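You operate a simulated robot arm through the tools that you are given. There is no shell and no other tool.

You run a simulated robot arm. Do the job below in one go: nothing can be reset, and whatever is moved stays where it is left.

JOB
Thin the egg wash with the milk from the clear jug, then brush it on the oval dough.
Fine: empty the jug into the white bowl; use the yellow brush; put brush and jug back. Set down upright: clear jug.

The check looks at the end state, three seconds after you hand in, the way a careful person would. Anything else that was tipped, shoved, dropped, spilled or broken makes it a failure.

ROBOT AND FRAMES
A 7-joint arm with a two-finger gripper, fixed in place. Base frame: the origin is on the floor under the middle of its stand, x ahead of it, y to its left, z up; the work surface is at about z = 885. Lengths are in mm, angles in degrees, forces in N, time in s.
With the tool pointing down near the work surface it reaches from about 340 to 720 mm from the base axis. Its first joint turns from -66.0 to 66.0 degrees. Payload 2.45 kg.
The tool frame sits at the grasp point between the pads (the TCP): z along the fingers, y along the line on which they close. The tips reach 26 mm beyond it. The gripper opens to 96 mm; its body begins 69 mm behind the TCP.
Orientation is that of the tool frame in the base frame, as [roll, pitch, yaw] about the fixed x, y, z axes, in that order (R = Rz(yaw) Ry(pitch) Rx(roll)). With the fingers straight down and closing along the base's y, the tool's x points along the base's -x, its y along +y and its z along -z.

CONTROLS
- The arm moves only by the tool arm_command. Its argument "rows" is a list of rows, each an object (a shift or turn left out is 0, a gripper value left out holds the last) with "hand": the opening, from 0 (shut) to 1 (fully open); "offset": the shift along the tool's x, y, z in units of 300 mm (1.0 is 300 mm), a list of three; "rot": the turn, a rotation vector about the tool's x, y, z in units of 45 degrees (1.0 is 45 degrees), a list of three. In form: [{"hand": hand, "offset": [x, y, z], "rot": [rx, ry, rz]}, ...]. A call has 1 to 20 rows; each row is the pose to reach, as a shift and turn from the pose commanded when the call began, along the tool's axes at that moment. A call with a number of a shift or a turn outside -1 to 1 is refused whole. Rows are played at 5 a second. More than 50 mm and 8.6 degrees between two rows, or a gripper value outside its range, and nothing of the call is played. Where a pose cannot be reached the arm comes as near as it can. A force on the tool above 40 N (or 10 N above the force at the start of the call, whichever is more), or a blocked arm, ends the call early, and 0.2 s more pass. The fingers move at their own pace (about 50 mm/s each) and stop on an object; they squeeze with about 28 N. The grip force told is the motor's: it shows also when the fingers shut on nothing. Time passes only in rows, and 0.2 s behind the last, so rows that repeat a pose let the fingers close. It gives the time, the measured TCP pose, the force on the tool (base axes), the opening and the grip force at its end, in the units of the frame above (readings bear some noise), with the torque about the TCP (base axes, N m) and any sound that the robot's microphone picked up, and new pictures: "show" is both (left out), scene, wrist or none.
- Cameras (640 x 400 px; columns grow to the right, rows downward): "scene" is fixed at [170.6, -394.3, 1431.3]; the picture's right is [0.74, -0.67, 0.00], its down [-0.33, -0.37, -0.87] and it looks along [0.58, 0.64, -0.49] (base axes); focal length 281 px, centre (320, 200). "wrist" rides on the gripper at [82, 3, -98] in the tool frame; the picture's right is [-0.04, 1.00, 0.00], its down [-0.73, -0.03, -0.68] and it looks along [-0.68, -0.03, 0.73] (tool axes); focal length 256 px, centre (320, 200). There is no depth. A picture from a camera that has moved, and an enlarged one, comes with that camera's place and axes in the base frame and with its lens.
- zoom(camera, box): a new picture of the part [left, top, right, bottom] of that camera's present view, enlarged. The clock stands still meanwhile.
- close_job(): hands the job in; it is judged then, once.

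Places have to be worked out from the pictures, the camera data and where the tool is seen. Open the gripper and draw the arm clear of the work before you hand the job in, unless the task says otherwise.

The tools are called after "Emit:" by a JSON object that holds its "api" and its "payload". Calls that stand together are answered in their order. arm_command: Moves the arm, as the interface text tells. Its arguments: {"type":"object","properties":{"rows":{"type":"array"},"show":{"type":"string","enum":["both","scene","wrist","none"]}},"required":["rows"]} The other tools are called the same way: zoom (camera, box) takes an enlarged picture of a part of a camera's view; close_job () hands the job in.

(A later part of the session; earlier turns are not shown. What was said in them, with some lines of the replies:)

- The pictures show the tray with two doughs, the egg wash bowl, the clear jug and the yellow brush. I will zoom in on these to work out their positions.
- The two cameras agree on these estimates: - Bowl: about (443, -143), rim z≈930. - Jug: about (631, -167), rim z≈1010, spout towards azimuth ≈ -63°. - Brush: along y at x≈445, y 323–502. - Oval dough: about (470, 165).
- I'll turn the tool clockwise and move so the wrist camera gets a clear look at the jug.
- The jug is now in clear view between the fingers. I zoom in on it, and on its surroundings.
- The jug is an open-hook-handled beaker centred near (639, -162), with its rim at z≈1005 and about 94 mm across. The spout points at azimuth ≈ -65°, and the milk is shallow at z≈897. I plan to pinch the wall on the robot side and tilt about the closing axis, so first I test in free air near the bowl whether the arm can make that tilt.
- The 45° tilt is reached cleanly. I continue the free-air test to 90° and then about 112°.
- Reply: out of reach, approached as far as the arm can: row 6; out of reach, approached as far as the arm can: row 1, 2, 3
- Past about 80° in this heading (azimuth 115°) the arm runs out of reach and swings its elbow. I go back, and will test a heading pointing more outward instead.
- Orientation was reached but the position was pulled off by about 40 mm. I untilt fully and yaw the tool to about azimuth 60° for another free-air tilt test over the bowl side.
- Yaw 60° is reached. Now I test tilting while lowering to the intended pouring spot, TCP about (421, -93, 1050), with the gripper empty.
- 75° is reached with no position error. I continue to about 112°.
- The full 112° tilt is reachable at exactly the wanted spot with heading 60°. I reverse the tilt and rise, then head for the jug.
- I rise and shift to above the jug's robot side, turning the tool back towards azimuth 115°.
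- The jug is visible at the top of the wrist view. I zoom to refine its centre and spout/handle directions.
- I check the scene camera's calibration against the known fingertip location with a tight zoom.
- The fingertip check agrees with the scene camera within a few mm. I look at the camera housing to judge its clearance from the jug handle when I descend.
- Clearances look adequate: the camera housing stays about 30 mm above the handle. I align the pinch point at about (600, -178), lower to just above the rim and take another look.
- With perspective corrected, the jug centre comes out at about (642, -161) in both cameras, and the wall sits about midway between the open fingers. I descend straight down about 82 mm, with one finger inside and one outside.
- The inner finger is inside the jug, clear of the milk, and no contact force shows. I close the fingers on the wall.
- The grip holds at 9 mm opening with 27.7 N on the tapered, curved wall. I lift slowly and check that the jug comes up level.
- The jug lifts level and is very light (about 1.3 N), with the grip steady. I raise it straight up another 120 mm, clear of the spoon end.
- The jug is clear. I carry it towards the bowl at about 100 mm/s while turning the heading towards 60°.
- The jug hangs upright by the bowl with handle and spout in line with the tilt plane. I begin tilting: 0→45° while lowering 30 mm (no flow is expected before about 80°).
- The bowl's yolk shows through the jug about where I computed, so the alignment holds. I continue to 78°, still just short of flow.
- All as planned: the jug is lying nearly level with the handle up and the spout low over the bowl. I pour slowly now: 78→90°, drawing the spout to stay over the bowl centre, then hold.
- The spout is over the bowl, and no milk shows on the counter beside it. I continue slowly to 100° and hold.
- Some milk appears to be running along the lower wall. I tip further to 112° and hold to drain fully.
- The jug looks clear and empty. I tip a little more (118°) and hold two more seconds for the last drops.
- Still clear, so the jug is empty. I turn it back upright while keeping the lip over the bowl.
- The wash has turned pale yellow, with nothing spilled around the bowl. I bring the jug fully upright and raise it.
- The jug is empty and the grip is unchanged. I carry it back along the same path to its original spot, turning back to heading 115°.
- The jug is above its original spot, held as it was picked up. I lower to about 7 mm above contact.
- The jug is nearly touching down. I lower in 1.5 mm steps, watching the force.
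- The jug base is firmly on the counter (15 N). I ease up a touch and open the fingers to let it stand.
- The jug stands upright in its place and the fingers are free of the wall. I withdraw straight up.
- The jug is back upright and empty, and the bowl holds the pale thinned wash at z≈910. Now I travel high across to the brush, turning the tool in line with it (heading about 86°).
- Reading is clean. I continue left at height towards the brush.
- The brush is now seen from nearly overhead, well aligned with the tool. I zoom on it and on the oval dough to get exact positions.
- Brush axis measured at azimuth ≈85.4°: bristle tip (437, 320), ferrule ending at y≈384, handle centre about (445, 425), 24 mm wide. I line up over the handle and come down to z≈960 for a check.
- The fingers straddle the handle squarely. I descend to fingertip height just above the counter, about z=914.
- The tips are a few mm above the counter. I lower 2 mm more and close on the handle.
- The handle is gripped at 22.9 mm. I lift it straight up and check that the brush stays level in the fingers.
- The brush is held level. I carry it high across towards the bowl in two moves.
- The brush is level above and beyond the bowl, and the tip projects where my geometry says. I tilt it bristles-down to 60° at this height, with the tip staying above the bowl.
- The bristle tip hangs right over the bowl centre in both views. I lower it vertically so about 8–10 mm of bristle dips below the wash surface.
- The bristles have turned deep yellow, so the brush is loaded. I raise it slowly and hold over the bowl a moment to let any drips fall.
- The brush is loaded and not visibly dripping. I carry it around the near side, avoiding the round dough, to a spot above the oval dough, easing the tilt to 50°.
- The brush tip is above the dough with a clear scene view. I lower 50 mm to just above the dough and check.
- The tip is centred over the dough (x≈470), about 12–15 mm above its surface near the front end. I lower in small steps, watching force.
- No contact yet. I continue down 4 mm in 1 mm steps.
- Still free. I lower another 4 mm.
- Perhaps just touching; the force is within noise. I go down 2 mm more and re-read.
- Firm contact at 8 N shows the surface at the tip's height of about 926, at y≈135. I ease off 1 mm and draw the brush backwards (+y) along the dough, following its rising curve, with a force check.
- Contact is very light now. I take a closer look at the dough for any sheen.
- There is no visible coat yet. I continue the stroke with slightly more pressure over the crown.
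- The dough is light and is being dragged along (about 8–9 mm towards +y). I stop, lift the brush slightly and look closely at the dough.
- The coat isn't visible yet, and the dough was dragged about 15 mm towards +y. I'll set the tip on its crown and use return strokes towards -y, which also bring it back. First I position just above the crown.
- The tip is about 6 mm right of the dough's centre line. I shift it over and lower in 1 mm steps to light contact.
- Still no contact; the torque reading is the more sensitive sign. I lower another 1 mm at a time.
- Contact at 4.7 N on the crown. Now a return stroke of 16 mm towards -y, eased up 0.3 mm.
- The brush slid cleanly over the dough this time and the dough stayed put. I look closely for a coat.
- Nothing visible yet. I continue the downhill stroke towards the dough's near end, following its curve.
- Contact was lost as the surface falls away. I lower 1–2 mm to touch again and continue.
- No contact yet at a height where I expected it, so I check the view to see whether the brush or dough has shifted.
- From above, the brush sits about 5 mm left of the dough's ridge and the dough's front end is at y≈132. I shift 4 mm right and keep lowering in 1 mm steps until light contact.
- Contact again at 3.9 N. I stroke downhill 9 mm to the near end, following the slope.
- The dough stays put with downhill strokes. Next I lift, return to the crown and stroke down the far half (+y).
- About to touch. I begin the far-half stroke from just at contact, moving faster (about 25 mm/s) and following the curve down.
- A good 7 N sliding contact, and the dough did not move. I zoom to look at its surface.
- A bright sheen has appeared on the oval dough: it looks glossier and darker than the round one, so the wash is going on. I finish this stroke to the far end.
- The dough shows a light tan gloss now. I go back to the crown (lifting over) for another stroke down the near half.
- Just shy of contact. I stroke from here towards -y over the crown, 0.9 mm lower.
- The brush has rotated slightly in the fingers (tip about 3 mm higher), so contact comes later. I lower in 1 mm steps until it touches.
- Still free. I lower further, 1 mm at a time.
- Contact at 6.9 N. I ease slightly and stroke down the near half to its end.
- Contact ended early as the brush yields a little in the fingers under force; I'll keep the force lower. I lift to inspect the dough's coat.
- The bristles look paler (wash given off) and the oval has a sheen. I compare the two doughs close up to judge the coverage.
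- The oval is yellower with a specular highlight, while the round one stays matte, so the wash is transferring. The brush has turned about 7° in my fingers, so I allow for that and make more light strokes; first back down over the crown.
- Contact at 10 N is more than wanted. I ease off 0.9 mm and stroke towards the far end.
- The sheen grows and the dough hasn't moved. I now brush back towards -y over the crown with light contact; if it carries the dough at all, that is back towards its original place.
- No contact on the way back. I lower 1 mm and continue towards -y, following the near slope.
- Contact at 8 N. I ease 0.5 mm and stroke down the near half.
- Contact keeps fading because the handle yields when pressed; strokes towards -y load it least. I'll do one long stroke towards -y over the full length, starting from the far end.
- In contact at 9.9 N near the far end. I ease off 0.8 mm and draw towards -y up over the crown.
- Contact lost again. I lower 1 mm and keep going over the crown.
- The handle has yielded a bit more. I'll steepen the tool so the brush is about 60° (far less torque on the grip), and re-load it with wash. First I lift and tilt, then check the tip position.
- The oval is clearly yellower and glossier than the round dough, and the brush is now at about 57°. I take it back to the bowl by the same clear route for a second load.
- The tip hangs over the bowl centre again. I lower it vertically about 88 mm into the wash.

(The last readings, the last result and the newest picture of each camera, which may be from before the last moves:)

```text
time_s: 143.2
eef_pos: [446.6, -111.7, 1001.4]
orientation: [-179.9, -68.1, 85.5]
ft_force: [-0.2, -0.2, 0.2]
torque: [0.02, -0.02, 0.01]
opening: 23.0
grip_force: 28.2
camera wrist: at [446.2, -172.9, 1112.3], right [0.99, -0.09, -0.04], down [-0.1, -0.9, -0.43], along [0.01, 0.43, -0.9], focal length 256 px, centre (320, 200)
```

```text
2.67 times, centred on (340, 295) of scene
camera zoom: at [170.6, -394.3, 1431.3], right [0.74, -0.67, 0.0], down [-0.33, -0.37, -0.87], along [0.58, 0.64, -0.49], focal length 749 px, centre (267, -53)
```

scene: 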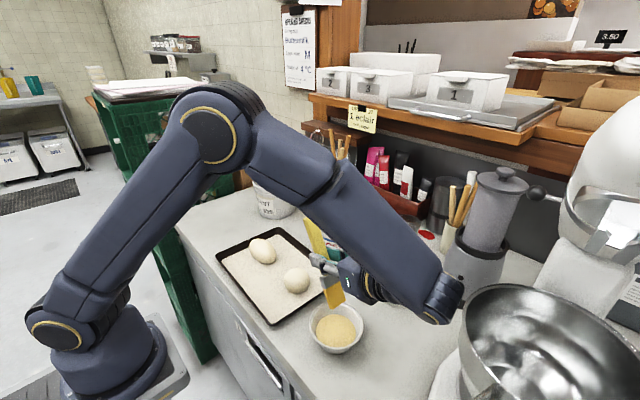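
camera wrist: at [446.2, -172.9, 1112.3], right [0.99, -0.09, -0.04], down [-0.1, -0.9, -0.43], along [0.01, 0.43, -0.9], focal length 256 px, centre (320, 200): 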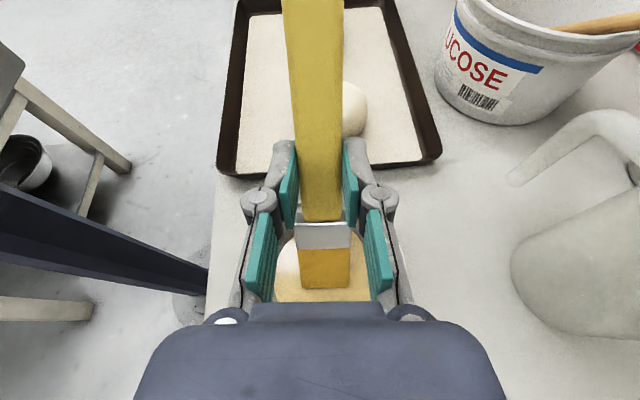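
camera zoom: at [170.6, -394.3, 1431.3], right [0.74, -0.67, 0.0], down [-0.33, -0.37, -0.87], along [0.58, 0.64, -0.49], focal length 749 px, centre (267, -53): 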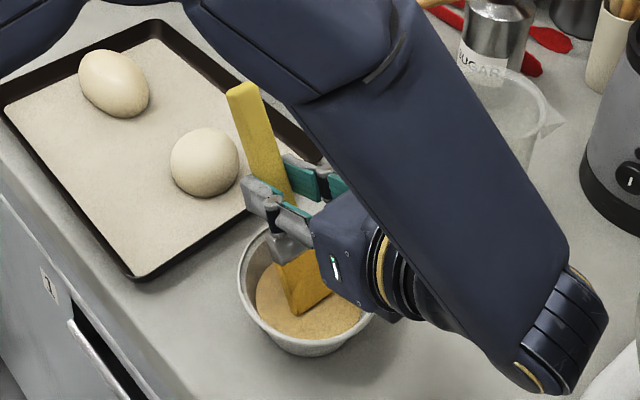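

The bristles are in the wash. I dip about 4 mm deeper, hold briefly, then lift and let it drain above the bowl.

Emit:
{"api": "arm_command", "payload": {"rows": [{"offset": [-0.006, 0, 0.0025]}, {"offset": [-0.012, 0, 0.005]}, {"offset": [-0.012, 0, 0.005]}, {"offset": [-0.012, 0, 0.005]}, {"offset": [0.02, 0, -0.008]}, {"offset": [0.06, 0, -0.024]}, {"offset": [0.1, 0, -0.04]}, {"offset": [0.12, 0, -0.048]}, {"offset": [0.12, 0, -0.048]}, {"offset": [0.12, 0, -0.048]}, {"offset": [0.12, 0, -0.048]}, {"offset": [0.12, 0, -0.048]}, {"offset": [0.12, 0, -0.048]}, {"offset": [0.12, 0, -0.048]}, {"offset": [0.17, 0, -0.069]}, {"offset": [0.22, 0, -0.089]}, {"offset": [0.26, 0, -0.105]}], "show": "none"}}

Emit:
{"api": "zoom", "payload": {"camera": "scene", "box": [260, 200, 420, 360]}}

```text
time_s: 146.8
eef_pos: [445.0, -111.2, 1085.5]
orientation: [-180.0, -68.1, 85.4]
ft_force: [-0.7, -0.2, -0.1]
torque: [-0.06, 0.01, 0.0]
opening: 23.0
grip_force: 28.0
```

```text
2.50 times, centred on (340, 280) of scene
camera zoom: at [170.6, -394.3, 1431.3], right [0.74, -0.67, 0.0], down [-0.33, -0.37, -0.87], along [0.58, 0.64, -0.49], focal length 702 px, centre (270, 0)
```

zoom: 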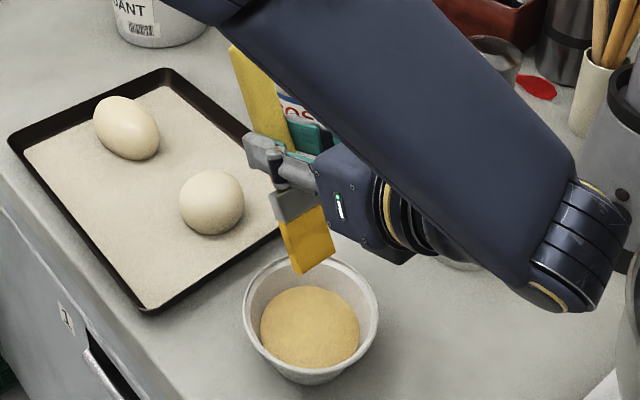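

Reloaded. I return by the same route to above the far end of the oval dough.

Emit:
{"api": "arm_command", "payload": {"rows": [{"offset": [0.02, -0.02, 0.05]}, {"offset": [0.06, -0.059, 0.15]}, {"offset": [0.1, -0.098, 0.25]}, {"offset": [0.14, -0.137, 0.35]}, {"offset": [0.17, -0.166, 0.42]}, {"offset": [0.181, -0.177, 0.448]}], "show": "none"}}

Emit:
{"api": "arm_command", "payload": {"rows": [{"offset": [0.03, 0.021, 0.074]}, {"offset": [0.08, 0.055, 0.198]}, {"offset": [0.13, 0.089, 0.322]}, {"offset": [0.18, 0.123, 0.446]}, {"offset": [0.23, 0.158, 0.57]}, {"offset": [0.261, 0.179, 0.646]}, {"offset": [0.261, 0.179, 0.646]}], "show": "none"}}

Emit:
{"api": "zoom", "payload": {"camera": "scene", "box": [210, 160, 310, 280]}}

```text
time_s: 148.2
eef_pos: [404.9, 37.2, 1086.2]
orientation: [-179.9, -68.1, 85.4]
ft_force: [0.1, 0.1, -0.5]
torque: [-0.03, 0.0, 0.0]
opening: 22.7
grip_force: 27.4
```

```text
time_s: 149.8
eef_pos: [474.8, 242.0, 1086.4]
orientation: [-179.9, -68.1, 85.3]
ft_force: [-1.3, 0.8, -0.5]
torque: [-0.04, -0.02, -0.03]
opening: 23.0
grip_force: 28.1
```

```text
3.33 times, centred on (260, 220) of scene
camera zoom: at [170.7, -394.3, 1431.3], right [0.74, -0.67, 0.0], down [-0.33, -0.37, -0.87], along [0.58, 0.64, -0.49], focal length 937 px, centre (520, 133)
```

zoom: 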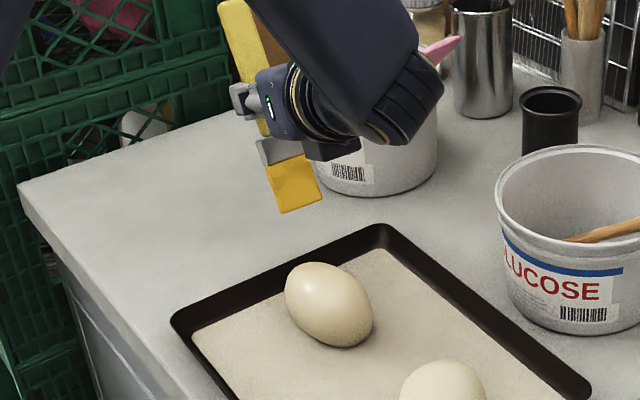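

Above the dough's far end. I lower 52 mm, then check before touching.

Emit:
{"api": "arm_command", "payload": {"rows": [{"offset": [-0.04, 0, 0.016]}, {"offset": [-0.08, 0, 0.032]}, {"offset": [-0.12, 0, 0.048]}, {"offset": [-0.15, 0, 0.06]}, {"offset": [-0.161, 0, 0.065]}, {"offset": [-0.161, 0, 0.065]}], "show": "none"}}

Emit:
{"api": "zoom", "payload": {"camera": "scene", "box": [230, 190, 310, 280]}}

```text
time_s: 151.2
eef_pos: [477.1, 241.8, 1034.4]
orientation: [-179.9, -68.1, 85.4]
ft_force: [0.0, 0.7, -0.5]
torque: [0.02, 0.02, -0.01]
opening: 23.0
grip_force: 27.8
```

```text
4.44 times, centred on (270, 235) of scene
camera zoom: at [170.6, -394.3, 1431.3], right [0.74, -0.67, 0.0], down [-0.33, -0.37, -0.87], along [0.58, 0.64, -0.49], focal length 1249 px, centre (542, 44)
```

zoom: 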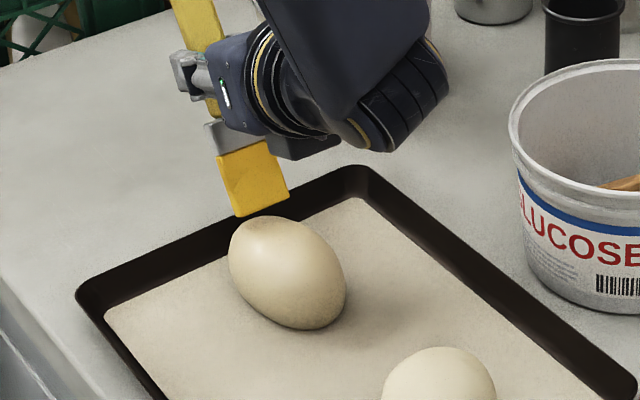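

The tip is about 9 mm above the dough's far slope. I lower to first contact.

Emit:
{"api": "arm_command", "payload": {"rows": [{"offset": [-0.009, 0, 0.0037]}, {"offset": [-0.0185, 0, 0.0075]}, {"offset": [-0.0216, 0, 0.0088]}, {"offset": [-0.0216, 0, 0.0088]}], "show": "none"}}

Emit:
{"api": "arm_command", "payload": {"rows": [{"offset": [-0.0031, 0, 0.0013]}, {"offset": [-0.0062, 0, 0.0025]}, {"offset": [-0.0062, 0, 0.0025]}], "show": "none"}}

```text
time_s: 152.2
eef_pos: [476.4, 242.4, 1026.1]
orientation: [-179.9, -68.1, 85.2]
ft_force: [0.3, 0.0, 0.2]
torque: [-0.01, -0.01, 0.01]
opening: 23.0
grip_force: 27.7
```

```text
time_s: 153.0
eef_pos: [475.7, 242.7, 1026.5]
orientation: [-179.9, -68.2, 85.4]
ft_force: [0.5, 1.1, 2.9]
torque: [0.0, 0.02, 0.01]
opening: 23.0
grip_force: 27.8
```

Light contact at 2.9 N with no torque on the grip. I brush 10 mm towards -y up the slope and read the force.

Emit:
{"api": "arm_command", "payload": {"rows": [{"offset": [-0.0016, 0, -0.0173]}, {"offset": [-0.0042, 0, -0.0343]}], "show": "none"}}

Emit:
{"api": "zoom", "payload": {"camera": "scene", "box": [230, 190, 310, 280]}}

```text
time_s: 153.6
eef_pos: [472.5, 233.2, 1027.4]
orientation: [-179.8, -68.0, 85.2]
ft_force: [-0.1, -0.1, 0.5]
torque: [0.04, -0.02, 0.01]
opening: 23.2
grip_force: 28.2
```

```text
4.44 times, centred on (270, 235) of scene
camera zoom: at [170.6, -394.3, 1431.3], right [0.74, -0.67, 0.0], down [-0.33, -0.37, -0.87], along [0.58, 0.64, -0.49], focal length 1249 px, centre (542, 44)
```

zoom: 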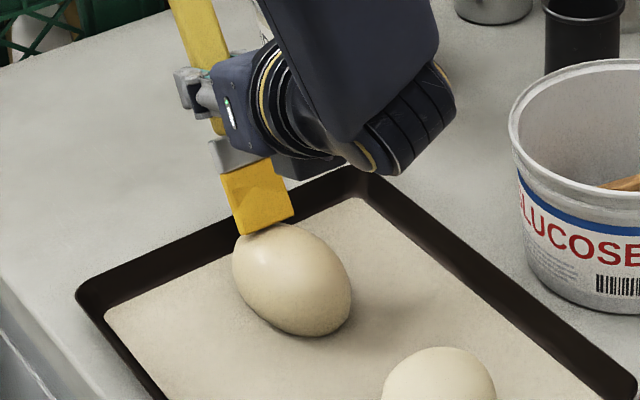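

The dough shifted about 5 mm back towards its original place, which is the right way. I continue over the crown with a little more contact.

Emit:
{"api": "arm_command", "payload": {"rows": [{"offset": [-0.0063, 0, -0.0155]}, {"offset": [-0.0113, 0, -0.0314]}], "show": "none"}}

Emit:
{"api": "zoom", "payload": {"camera": "scene", "box": [230, 190, 310, 280]}}

```text
time_s: 154.2
eef_pos: [474.7, 223.2, 1027.0]
orientation: [-179.8, -68.1, 85.3]
ft_force: [0.2, 1.0, 1.0]
torque: [0.06, -0.05, 0.01]
opening: 22.9
grip_force: 28.5
```

```text
4.44 times, centred on (270, 235) of scene
camera zoom: at [170.6, -394.3, 1431.3], right [0.74, -0.67, 0.0], down [-0.33, -0.37, -0.87], along [0.58, 0.64, -0.49], focal length 1249 px, centre (542, 44)
```

zoom: 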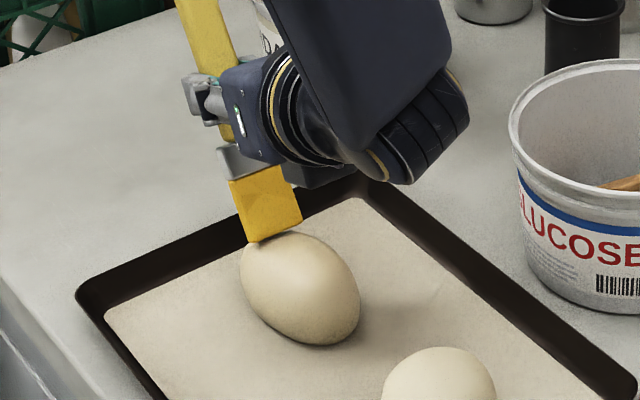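

The dough is now back at its original spot (centre about y=160). I lift, go to the crown, and from here only stroke downhill.

Emit:
{"api": "arm_command", "payload": {"rows": [{"offset": [0.0309, 0, -0.0125]}, {"offset": [0.0245, 0, -0.0639]}, {"offset": [-0.0115, -0.005, -0.0996]}, {"offset": [-0.0223, -0.005, -0.0952]}, {"offset": [-0.0223, -0.005, -0.0952]}], "show": "none"}}

Emit:
{"api": "zoom", "payload": {"camera": "scene", "box": [230, 190, 310, 280]}}

```text
time_s: 155.4
eef_pos: [469.7, 193.7, 1032.3]
orientation: [-179.9, -68.1, 85.3]
ft_force: [0.0, 0.5, 0.3]
torque: [0.0, 0.02, -0.02]
opening: 23.1
grip_force: 27.9
```

```text
4.44 times, centred on (270, 235) of scene
camera zoom: at [170.6, -394.3, 1431.3], right [0.74, -0.67, 0.0], down [-0.33, -0.37, -0.87], along [0.58, 0.64, -0.49], focal length 1249 px, centre (542, 44)
```

zoom: 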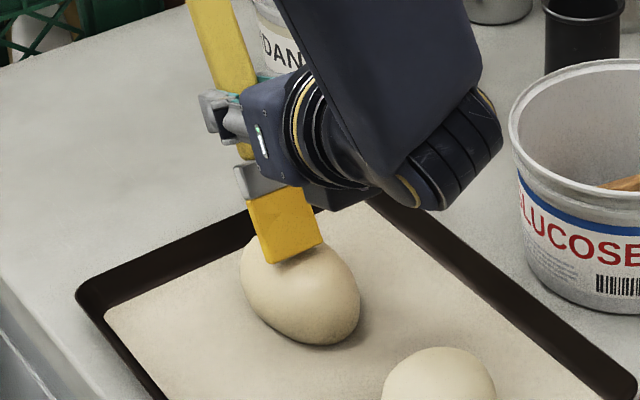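

The tip is over the crown. I lower 1 mm at a time to light contact.

Emit:
{"api": "arm_command", "payload": {"rows": [{"offset": [-0.0031, 0, 0.0013]}, {"offset": [-0.0062, 0, 0.0025]}, {"offset": [-0.0062, 0, 0.0025]}], "show": "none"}}

Emit:
{"api": "arm_command", "payload": {"rows": [{"offset": [-0.0031, 0, 0.0013]}, {"offset": [-0.0031, 0, 0.0013]}], "show": "none"}}

```text
time_s: 156.2
eef_pos: [471.2, 194.3, 1029.2]
orientation: [179.9, -68.2, 85.6]
ft_force: [0.8, -0.3, 8.7]
torque: [-0.27, -0.2, -0.05]
opening: 22.8
grip_force: 28.1
```

```text
time_s: 156.8
eef_pos: [469.6, 194.3, 1028.1]
orientation: [-179.9, -68.1, 85.4]
ft_force: [1.3, 3.1, 12.9]
torque: [-0.07, -0.31, 0.03]
opening: 23.1
grip_force: 28.6
```

That's 12.9 N, too firm. I ease up 1.2 mm and stroke downhill towards -y.

Emit:
{"api": "arm_command", "payload": {"rows": [{"offset": [0.0037, 0, -0.0015]}, {"offset": [-0.0044, 0, -0.0198]}, {"offset": [-0.0141, 0, -0.0375]}], "show": "none"}}

Emit:
{"api": "arm_command", "payload": {"rows": [{"offset": [-0.0053, 0, -0.0083]}, {"offset": [-0.0109, 0, -0.0171]}, {"offset": [-0.0233, 0, -0.0337]}], "show": "none"}}

Emit:
{"api": "zoom", "payload": {"camera": "scene", "box": [230, 190, 310, 280]}}

```text
time_s: 157.6
eef_pos: [469.8, 181.9, 1028.8]
orientation: [-179.9, -68.1, 85.2]
ft_force: [0.1, 2.6, 5.1]
torque: [0.07, -0.1, 0.02]
opening: 22.6
grip_force: 28.5
```

```text
time_s: 158.4
eef_pos: [467.5, 168.3, 1024.1]
orientation: [-179.5, -67.7, 84.9]
ft_force: [0.4, 0.7, -0.8]
torque: [0.02, 0.0, 0.02]
opening: 23.2
grip_force: 28.0
```

```text
4.44 times, centred on (270, 235) of scene
camera zoom: at [170.7, -394.3, 1431.3], right [0.74, -0.67, 0.0], down [-0.33, -0.37, -0.87], along [0.58, 0.64, -0.49], focal length 1249 px, centre (542, 44)
```

zoom: 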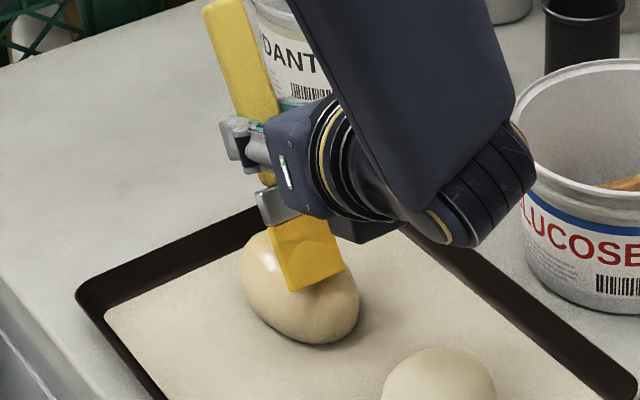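

A clean downhill stroke, and the dough stayed put with growing gloss. I finish down the near end.

Emit:
{"api": "arm_command", "payload": {"rows": [{"offset": [-0.0046, 0, 0.0019]}, {"offset": [-0.0149, 0, -0.0084]}, {"offset": [-0.027, 0, -0.0178]}], "show": "none"}}

Emit:
{"api": "zoom", "payload": {"camera": "scene", "box": [230, 190, 310, 280]}}

```text
time_s: 159.2
eef_pos: [468.4, 161.5, 1019.5]
orientation: [-179.9, -68.1, 85.4]
ft_force: [-0.1, -0.2, 1.7]
torque: [-0.11, -0.01, -0.03]
opening: 22.8
grip_force: 27.8
```

```text
4.44 times, centred on (270, 235) of scene
camera zoom: at [170.6, -394.3, 1431.3], right [0.74, -0.67, 0.0], down [-0.33, -0.37, -0.87], along [0.58, 0.64, -0.49], focal length 1249 px, centre (542, 44)
```

zoom: 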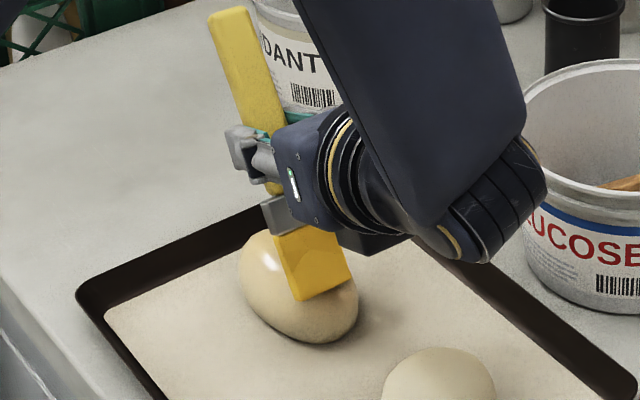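

A strong highlight shows now. I lift back to the crown and stroke down the far half.

Emit:
{"api": "arm_command", "payload": {"rows": [{"offset": [0.0309, 0, -0.0125]}, {"offset": [0.0744, 0, 0.0238]}, {"offset": [0.082, 0, 0.0783]}, {"offset": [0.0768, 0, 0.0876]}, {"offset": [0.0768, 0, 0.0876]}], "show": "none"}}

Emit:
{"api": "arm_command", "payload": {"rows": [{"offset": [-0.0003, 0, 0.0109]}, {"offset": [0.0051, 0, 0.0267]}, {"offset": [0.0101, 0, 0.0463]}], "show": "none"}}

Emit:
{"api": "zoom", "payload": {"camera": "scene", "box": [230, 190, 310, 280]}}

```text
time_s: 160.4
eef_pos: [471.2, 194.8, 1030.6]
orientation: [-179.9, -68.1, 85.3]
ft_force: [0.6, 0.1, -0.8]
torque: [0.02, -0.02, -0.02]
opening: 23.1
grip_force: 28.2
```

```text
time_s: 161.2
eef_pos: [470.4, 208.7, 1031.2]
orientation: [-179.8, -68.1, 85.4]
ft_force: [0.1, -0.1, -0.6]
torque: [0.0, 0.02, -0.02]
opening: 22.9
grip_force: 27.9
```

```text
4.44 times, centred on (270, 235) of scene
camera zoom: at [170.6, -394.3, 1431.3], right [0.74, -0.67, 0.0], down [-0.33, -0.37, -0.87], along [0.58, 0.64, -0.49], focal length 1249 px, centre (542, 44)
```

zoom: 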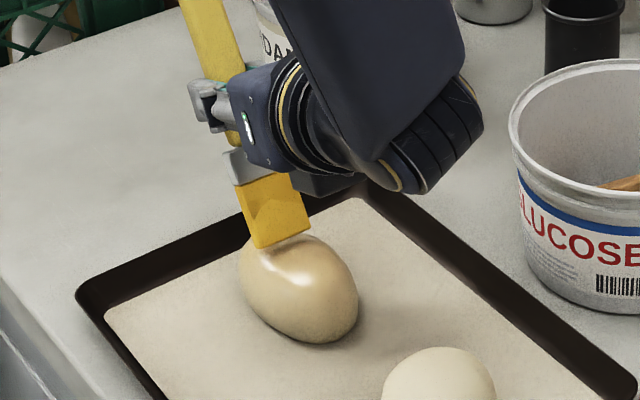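

The dough is now distinctly glossy. I do one more stroke down the far end to finish.

Emit:
{"api": "arm_command", "payload": {"rows": [{"offset": [-0.0062, 0, 0.0025]}, {"offset": [-0.0037, 0, 0.0159]}, {"offset": [-0.0021, 0, 0.0296]}], "show": "none"}}

Emit:
{"api": "arm_command", "payload": {"rows": [{"offset": [0.0, 0, 0.01]}, {"offset": [0.001, 0, 0.0213]}], "show": "none"}}

Emit:
{"api": "zoom", "payload": {"camera": "scene", "box": [230, 190, 310, 280]}}

```text
time_s: 162.0
eef_pos: [471.7, 215.3, 1027.6]
orientation: [179.9, -68.1, 85.5]
ft_force: [1.2, -2.5, 8.8]
torque: [-0.57, -0.15, -0.02]
opening: 23.2
grip_force: 27.8
```

```text
time_s: 162.6
eef_pos: [471.7, 222.2, 1025.4]
orientation: [-179.9, -68.1, 85.2]
ft_force: [0.9, -2.2, 7.6]
torque: [-0.48, 0.05, -0.03]
opening: 23.1
grip_force: 28.0
```

```text
4.44 times, centred on (270, 235) of scene
camera zoom: at [170.5, -394.4, 1431.3], right [0.74, -0.67, 0.0], down [-0.33, -0.37, -0.87], along [0.58, 0.64, -0.49], focal length 1249 px, centre (542, 44)
```

zoom: 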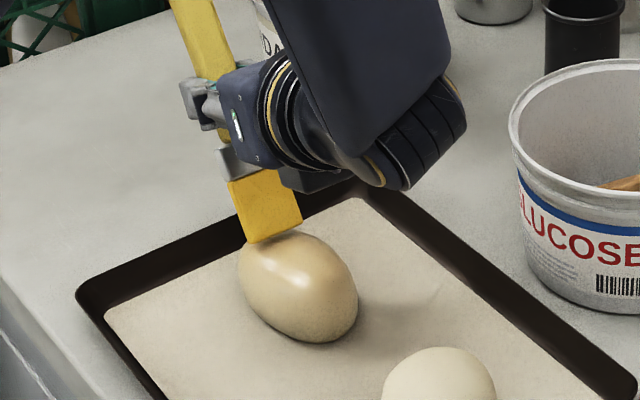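

The oval is well coated and still in place. I lift the brush clear and inspect the dough overall.

Emit:
{"api": "arm_command", "payload": {"rows": [{"offset": [0.03, 0, -0.012]}, {"offset": [0.08, 0, -0.025]}, {"offset": [0.14, 0, -0.04]}, {"offset": [0.2, 0, -0.05]}, {"offset": [0.24, 0, -0.05]}], "show": "scene"}}

Emit:
{"api": "zoom", "payload": {"camera": "scene", "box": [245, 225, 325, 300]}}

Emit:
{"api": "zoom", "payload": {"camera": "scene", "box": [200, 140, 320, 250]}}

```text
time_s: 163.8
eef_pos: [473.8, 235.4, 1096.7]
orientation: [-179.8, -68.1, 85.3]
ft_force: [-0.2, -0.3, -0.7]
torque: [0.01, -0.03, -0.04]
opening: 23.3
grip_force: 27.9
```

scene: 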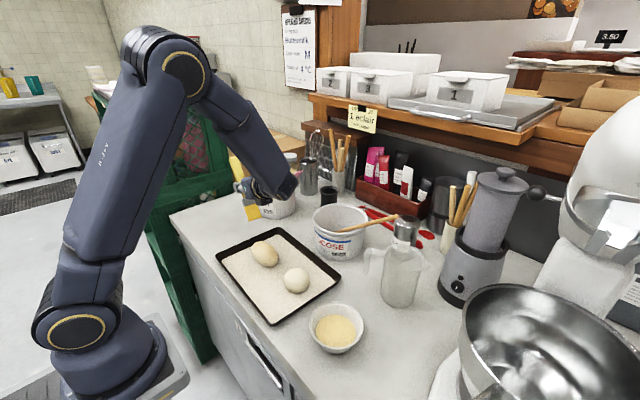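

```text
5.33 times, centred on (285, 262) of scene
camera zoom: at [170.6, -394.3, 1431.3], right [0.74, -0.67, 0.0], down [-0.33, -0.37, -0.87], along [0.58, 0.64, -0.49], focal length 1498 px, centre (507, -133)
```

zoom: 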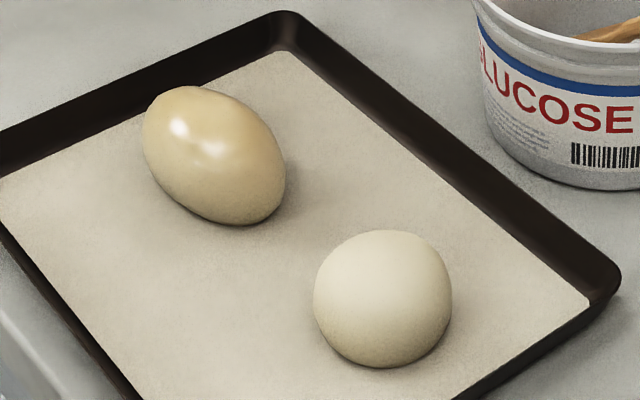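

```text
3.64 times, centred on (260, 195) of scene
camera zoom: at [170.6, -394.3, 1431.3], right [0.74, -0.67, 0.0], down [-0.33, -0.37, -0.87], along [0.58, 0.64, -0.49], focal length 1022 px, centre (538, 218)
```

zoom: 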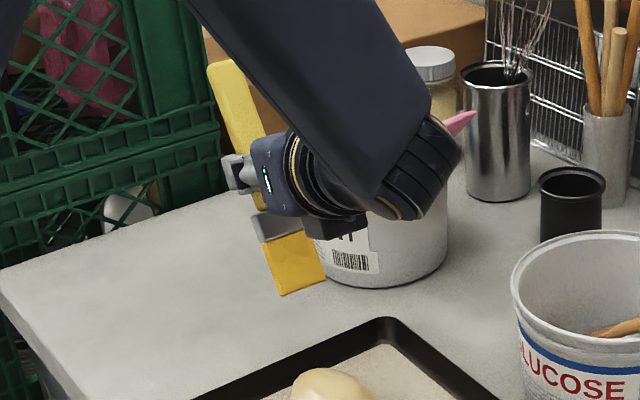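

The oval is golden and shiny while the round one is untouched. I zoom once more to check coverage on its flanks.

Emit:
{"api": "zoom", "payload": {"camera": "scene", "box": [248, 236, 288, 270]}}

Emit:
{"api": "zoom", "payload": {"camera": "wrist", "box": [240, 220, 400, 320]}}

```text
11.76 times, centred on (268, 253) of scene
camera zoom: at [170.6, -394.3, 1431.3], right [0.74, -0.67, 0.0], down [-0.33, -0.37, -0.87], along [0.58, 0.64, -0.49], focal length 3306 px, centre (932, -424)
```

zoom: 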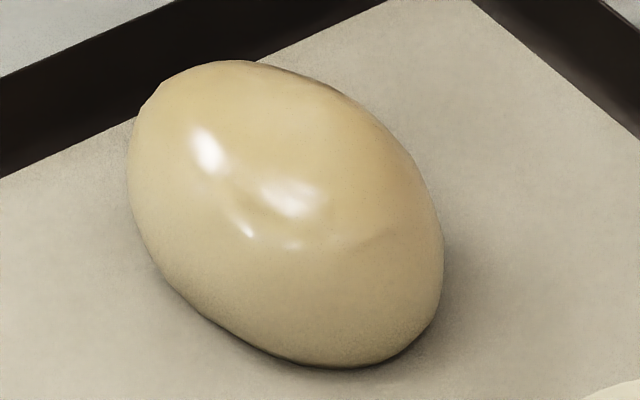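

```text
4.00 times, centred on (320, 270) of wrist
camera zoom: at [473.7, 174.1, 1207.8], right [0.99, -0.09, -0.04], down [-0.1, -0.9, -0.43], along [0.01, 0.43, -0.9], focal length 1024 px, centre (320, -80)
```

zoom: 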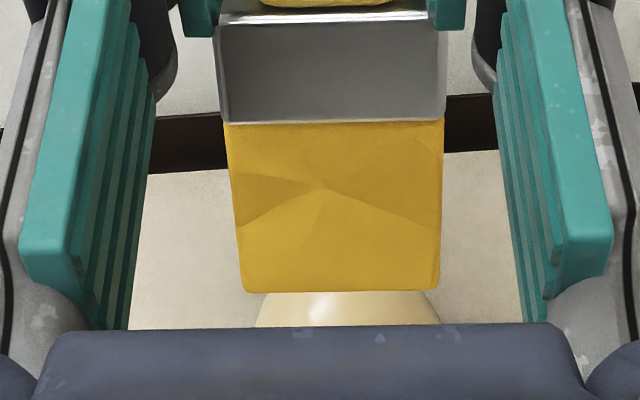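

Coverage looks even and glossy over the whole top. Now I return the brush: level it out while moving back above its original spot.

Emit:
{"api": "arm_command", "payload": {"rows": [{"offset": [0.015, -0.01, 0.037], "rot": [0, -0.12, 0]}, {"offset": [0.031, -0.02, 0.077], "rot": [0, -0.27, 0]}, {"offset": [0.048, -0.031, 0.12], "rot": [0, -0.42, 0]}, {"offset": [0.066, -0.043, 0.164], "rot": [0, -0.57, 0]}, {"offset": [0.084, -0.055, 0.21], "rot": [0, -0.72, 0]}, {"offset": [0.1, -0.066, 0.25], "rot": [0, -0.87, 0]}, {"offset": [0.116, -0.0757, 0.289], "rot": [0, -1.0, 0]}], "show": "none"}}

Emit:
{"api": "arm_command", "payload": {"rows": [{"offset": [0.05, -0.012, 0.021], "rot": [0, -0.05, 0]}, {"offset": [0.12, -0.028, 0.051], "rot": [0, -0.1, 0]}, {"offset": [0.19, -0.045, 0.081], "rot": [0, -0.17, 0]}, {"offset": [0.25, -0.059, 0.107], "rot": [0, -0.22, 0]}, {"offset": [0.287, -0.0675, 0.1225], "rot": [0, -0.25, 0]}, {"offset": [0.287, -0.0675, 0.1225], "rot": [0, -0.25, 0]}], "show": "both"}}

Emit:
{"api": "zoom", "payload": {"camera": "scene", "box": [150, 110, 290, 220]}}

```text
time_s: 165.4
eef_pos: [457.2, 329.3, 1096.2]
orientation: [-180.0, -22.9, 85.4]
ft_force: [0.0, 0.1, -0.6]
torque: [-0.03, 0.0, -0.01]
opening: 22.9
grip_force: 28.2
```

```text
time_s: 166.8
eef_pos: [445.2, 425.1, 1096.4]
orientation: [180.0, -11.7, 85.3]
ft_force: [0.6, 0.0, 0.0]
torque: [0.02, 0.0, 0.0]
opening: 23.0
grip_force: 28.4
camera wrist: at [454.9, 483.6, 1208.9], right [0.99, -0.12, -0.01], down [-0.1, -0.85, 0.51], along [-0.07, -0.51, -0.86], focal length 256 px, centre (320, 200)
```

scene: 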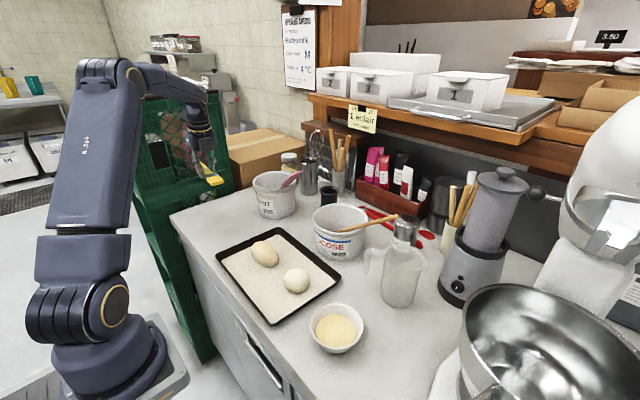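
wrist: 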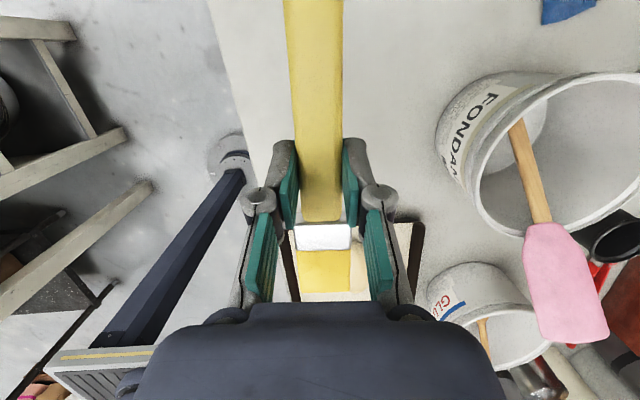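

```text
3.64 times, centred on (220, 165) of scene
camera zoom: at [170.7, -394.3, 1431.3], right [0.74, -0.67, 0.0], down [-0.33, -0.37, -0.87], along [0.58, 0.64, -0.49], focal length 1022 px, centre (684, 327)
```

zoom: 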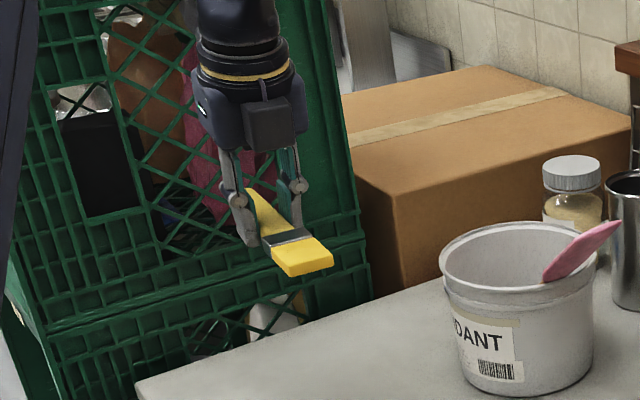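

The brush still points up about 3–4°, so I add that tilt and lower to about 17 mm above the counter at its original spot.

Emit:
{"api": "arm_command", "payload": {"rows": [{"offset": [-0.02, -0.002, 0.07], "rot": [0, 0.03, 0]}, {"offset": [-0.042, -0.002, 0.16], "rot": [0, 0.06, 0]}, {"offset": [-0.066, -0.002, 0.26], "rot": [0, 0.078, 0]}, {"offset": [-0.09, -0.002, 0.36], "rot": [0, 0.078, 0]}, {"offset": [-0.11, -0.002, 0.45], "rot": [0, 0.078, 0]}, {"offset": [-0.124, -0.002, 0.51], "rot": [0, 0.078, 0]}, {"offset": [-0.1297, -0.002, 0.538], "rot": [0, 0.078, 0]}, {"offset": [-0.1297, -0.002, 0.538], "rot": [0, 0.078, 0]}], "show": "none"}}

Emit:
{"api": "zoom", "payload": {"camera": "scene", "box": [160, 160, 280, 260]}}

```text
time_s: 168.6
eef_pos: [445.1, 418.6, 928.3]
orientation: [-179.9, -15.3, 85.4]
ft_force: [0.0, 0.1, -0.7]
torque: [0.0, 0.0, 0.0]
opening: 22.8
grip_force: 27.8
```

```text
4.00 times, centred on (220, 210) of scene
camera zoom: at [170.6, -394.3, 1431.3], right [0.74, -0.67, 0.0], down [-0.33, -0.37, -0.87], along [0.58, 0.64, -0.49], focal length 1124 px, centre (720, 160)
```

zoom: 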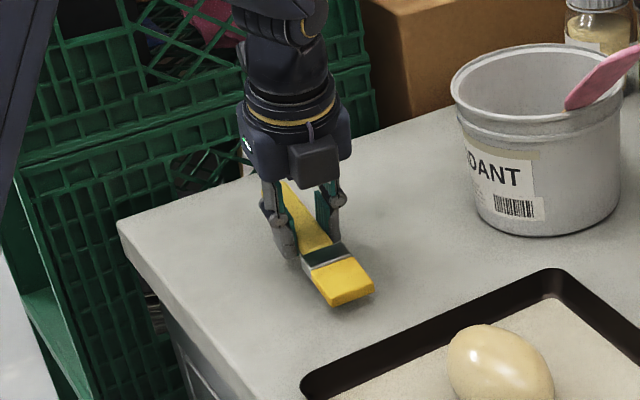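

The brush is nearly level and right above its original place. I lower it gently onto the counter.

Emit:
{"api": "arm_command", "payload": {"rows": [{"offset": [-0.004, 0, 0.015]}, {"offset": [-0.008, 0, 0.029]}, {"offset": [-0.0105, 0, 0.0386]}, {"offset": [-0.0105, 0, 0.0386]}], "show": "none"}}

Emit:
{"api": "arm_command", "payload": {"rows": [{"offset": [-0.0009, 0, 0.0032]}, {"offset": [-0.0009, 0, 0.0032]}], "show": "none"}}

Emit:
{"api": "zoom", "payload": {"camera": "scene", "box": [160, 160, 280, 260]}}

```text
time_s: 169.6
eef_pos: [444.0, 420.5, 917.7]
orientation: [180.0, -15.4, 85.4]
ft_force: [-0.1, 0.9, -0.4]
torque: [-0.03, 0.01, 0.01]
opening: 23.2
grip_force: 28.2
```

```text
time_s: 170.2
eef_pos: [443.9, 420.7, 918.2]
orientation: [-180.0, -15.3, 85.5]
ft_force: [-0.1, -1.0, -0.7]
torque: [0.02, -0.03, 0.02]
opening: 23.0
grip_force: 28.2
```

```text
4.00 times, centred on (220, 210) of scene
camera zoom: at [170.6, -394.3, 1431.3], right [0.74, -0.67, 0.0], down [-0.33, -0.37, -0.87], along [0.58, 0.64, -0.49], focal length 1124 px, centre (720, 160)
```

zoom: 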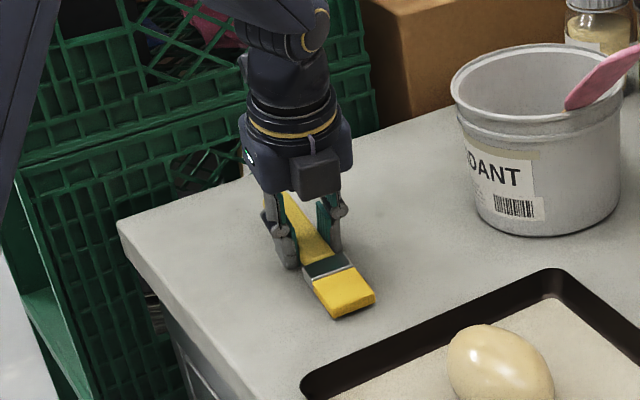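

Almost down. I lower another 2 mm in 1 mm steps, reading the force.

Emit:
{"api": "arm_command", "payload": {"rows": [{"offset": [-0.0009, 0, 0.0032]}, {"offset": [-0.0009, 0, 0.0032]}], "show": "none"}}

Emit:
{"api": "arm_command", "payload": {"rows": [{"offset": [-0.0009, 0, 0.0032]}, {"offset": [-0.0009, 0, 0.0032]}], "show": "none"}}

```text
time_s: 170.8
eef_pos: [444.2, 419.3, 915.3]
orientation: [180.0, -15.3, 85.4]
ft_force: [-0.8, 0.6, -0.8]
torque: [0.04, -0.04, 0.0]
opening: 23.0
grip_force: 28.3
```

```text
time_s: 171.4
eef_pos: [444.7, 420.1, 915.0]
orientation: [179.9, -15.3, 85.4]
ft_force: [0.0, -0.9, -0.2]
torque: [0.0, 0.04, 0.01]
opening: 23.1
grip_force: 27.8
```

Still just clear. I go 1 mm more, then see if contact shows.

Emit:
{"api": "arm_command", "payload": {"rows": [{"offset": [-0.0009, 0, 0.0032]}, {"offset": [-0.0009, 0, 0.0032]}], "show": "none"}}

Emit:
{"api": "zoom", "payload": {"camera": "scene", "box": [190, 190, 250, 250]}}

```text
time_s: 172.0
eef_pos: [444.9, 420.0, 913.7]
orientation: [-180.0, -15.3, 85.4]
ft_force: [-1.1, -1.9, 1.2]
torque: [-0.03, -0.02, 0.0]
opening: 22.8
grip_force: 28.0
```

```text
6.67 times, centred on (220, 220) of scene
camera zoom: at [170.6, -394.3, 1431.3], right [0.74, -0.67, 0.0], down [-0.33, -0.37, -0.87], along [0.58, 0.64, -0.49], focal length 1873 px, centre (987, 67)
```

zoom: 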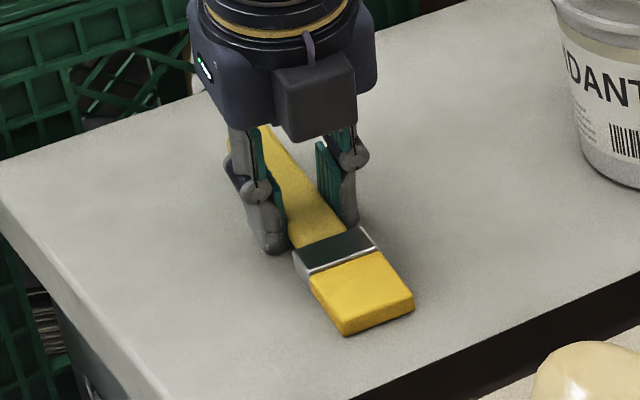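

The brush rests on the counter (light contact). I open the fingers to release it.

Emit:
{"api": "arm_command", "payload": {"rows": [{"hand": 0.26}, {"hand": 0.3}, {"hand": 0.38}, {"hand": 0.5}, {"hand": 0.55}, {"hand": 0.55}, {"hand": 0.55}], "show": "none"}}

Emit:
{"api": "zoom", "payload": {"camera": "scene", "box": [180, 180, 260, 250]}}

```text
time_s: 173.6
eef_pos: [445.1, 420.0, 913.0]
orientation: [180.0, -15.3, 85.3]
ft_force: [0.0, -0.6, -0.7]
torque: [0.01, 0.0, -0.01]
opening: 52.8
grip_force: 0.0
```

```text
5.71 times, centred on (220, 215) of scene
camera zoom: at [170.6, -394.3, 1431.3], right [0.74, -0.67, 0.0], down [-0.33, -0.37, -0.87], along [0.58, 0.64, -0.49], focal length 1606 px, centre (891, 114)
```

zoom: 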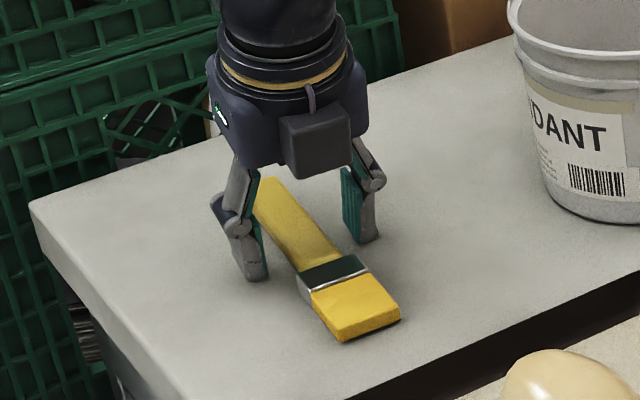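

The brush lies flat where it was. I withdraw straight up, then level the tool and back away.

Emit:
{"api": "arm_command", "payload": {"rows": [{"offset": [0.01, 0, -0.037]}, {"offset": [0.03, 0, -0.11]}, {"offset": [0.06, 0, -0.22]}, {"offset": [0.095, 0, -0.347]}, {"offset": [0.132, 0, -0.482]}, {"offset": [0.17, 0, -0.62], "rot": [0, -0.12, 0]}, {"offset": [0.2, 0, -0.73], "rot": [0, -0.25, 0]}, {"offset": [0.21, 0, -0.76], "rot": [0, -0.34, 0]}], "show": "both"}}

Emit:
{"api": "zoom", "payload": {"camera": "scene", "box": [180, 180, 320, 300]}}

Emit:
{"api": "zoom", "payload": {"camera": "scene", "box": [290, 190, 470, 370]}}

```text
time_s: 175.4
eef_pos: [445.2, 420.6, 1151.0]
orientation: [180.0, -0.1, 85.4]
ft_force: [0.9, -0.9, -0.5]
torque: [0.02, 0.02, 0.04]
opening: 52.8
grip_force: 0.1
camera wrist: at [456.7, 501.8, 1248.7], right [0.99, -0.12, 0.0], down [-0.09, -0.73, 0.68], along [-0.08, -0.67, -0.73], focal length 256 px, centre (320, 200)
```

scene: 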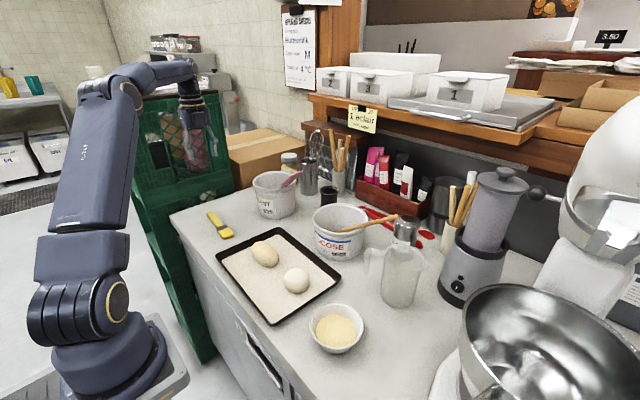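
wrist: 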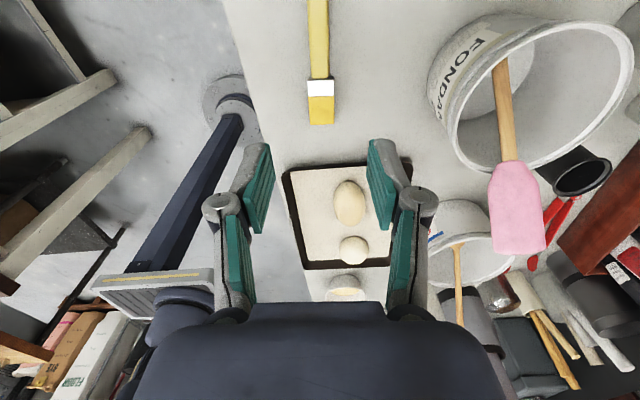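

```text
3.33 times, centred on (250, 240) of scene
camera zoom: at [170.6, -394.3, 1431.3], right [0.74, -0.67, 0.0], down [-0.33, -0.37, -0.87], along [0.58, 0.64, -0.49], focal length 937 px, centre (553, 67)
```

zoom: 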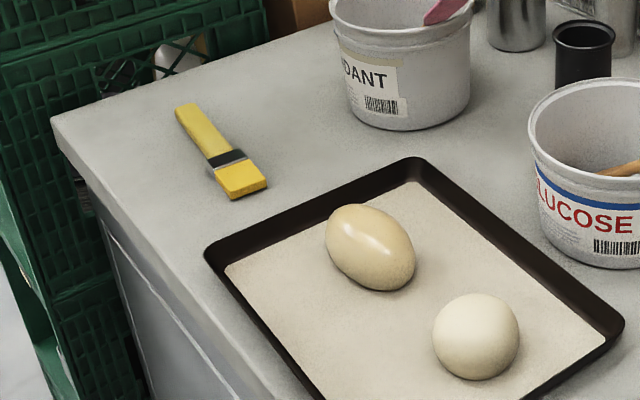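

```text
2.22 times, centred on (380, 280) of scene
camera zoom: at [170.6, -394.3, 1431.3], right [0.74, -0.67, 0.0], down [-0.33, -0.37, -0.87], along [0.58, 0.64, -0.49], focal length 624 px, centre (187, 22)
```

zoom: 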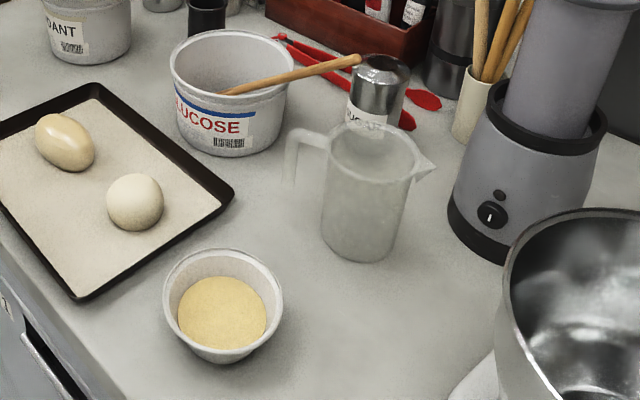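

Everything is in order: jug upright and empty, brush back, oval dough glazed, round dough and other items untouched. I open the gripper fully and move the arm up and clear, back towards its starting pose.

Emit:
{"api": "arm_command", "payload": {"rows": [{"hand": 1.0, "offset": [-0.05, -0.005, -0.08]}, {"hand": 1.0, "offset": [-0.18, -0.017, -0.17]}, {"offset": [-0.32, -0.03, -0.25]}, {"offset": [-0.46, -0.043, -0.3]}, {"offset": [-0.6, -0.056, -0.317]}, {"offset": [-0.74, -0.07, -0.317]}, {"offset": [-0.86, -0.081, -0.317]}, {"offset": [-0.96, -0.09, -0.317]}, {"offset": [-0.96, -0.09, -0.317]}], "show": "both"}}

```text
time_s: 177.4
eef_pos: [394.2, 135.5, 1247.4]
orientation: [-180.0, 0.0, 85.5]
ft_force: [0.0, -0.3, 0.5]
torque: [-0.04, 0.0, 0.01]
opening: 96.0
grip_force: 0.1
camera wrist: at [405.9, 216.3, 1345.1], right [0.99, -0.12, 0.0], down [-0.09, -0.73, 0.68], along [-0.08, -0.67, -0.73], focal length 256 px, centre (320, 200)
```

scene: 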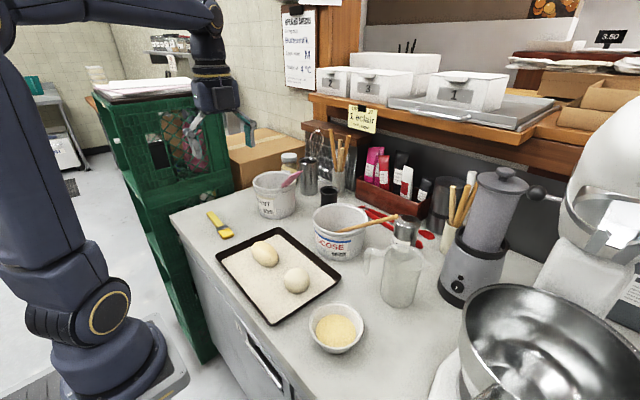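
wrist: 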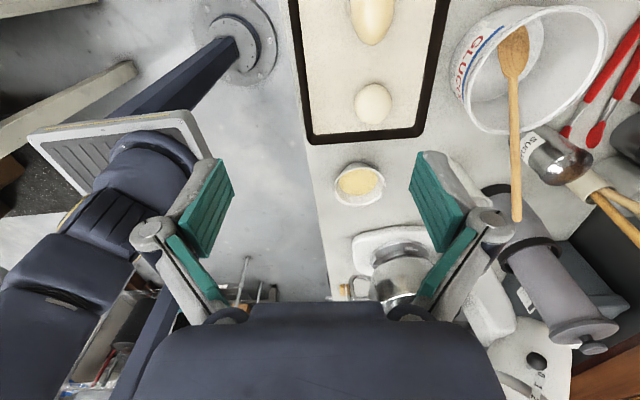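

The arm is clear with the gripper open. The jug stands empty and upright in its place, the brush is back on the counter, the oval dough is glazed, and the pictures show no spills or disturbed items. I hand the job in.

Emit:
{"api": "close_job", "payload": {}}

```text
The job is handed in.
```

I poured the milk into the egg wash and brushed the oval dough with the yellow brush. The job is handed in, and no result has come back yet.

- **Egg wash:** the milk from the clear jug went into the white bowl. The wash turned an even pale yellow, and I could see no spill around the bowl.
- **Oval dough:** the top is glossy and golden after two loads of wash. Its lower sides got little direct brushing. Early strokes dragged it about 15 mm along the tray, and later strokes brought it back to within a few millimetres of where it was.
- **Jug:** it is empty and standing upright in its original spot.
- **Brush:** it lies flat where it was picked up. It turned about 15° in the gripper while brushing, so I levelled it before setting it down.
- **Everything else:** the round dough was not brushed, and nothing else looks moved in the final pictures. The gripper is open and the arm is clear of the counter.
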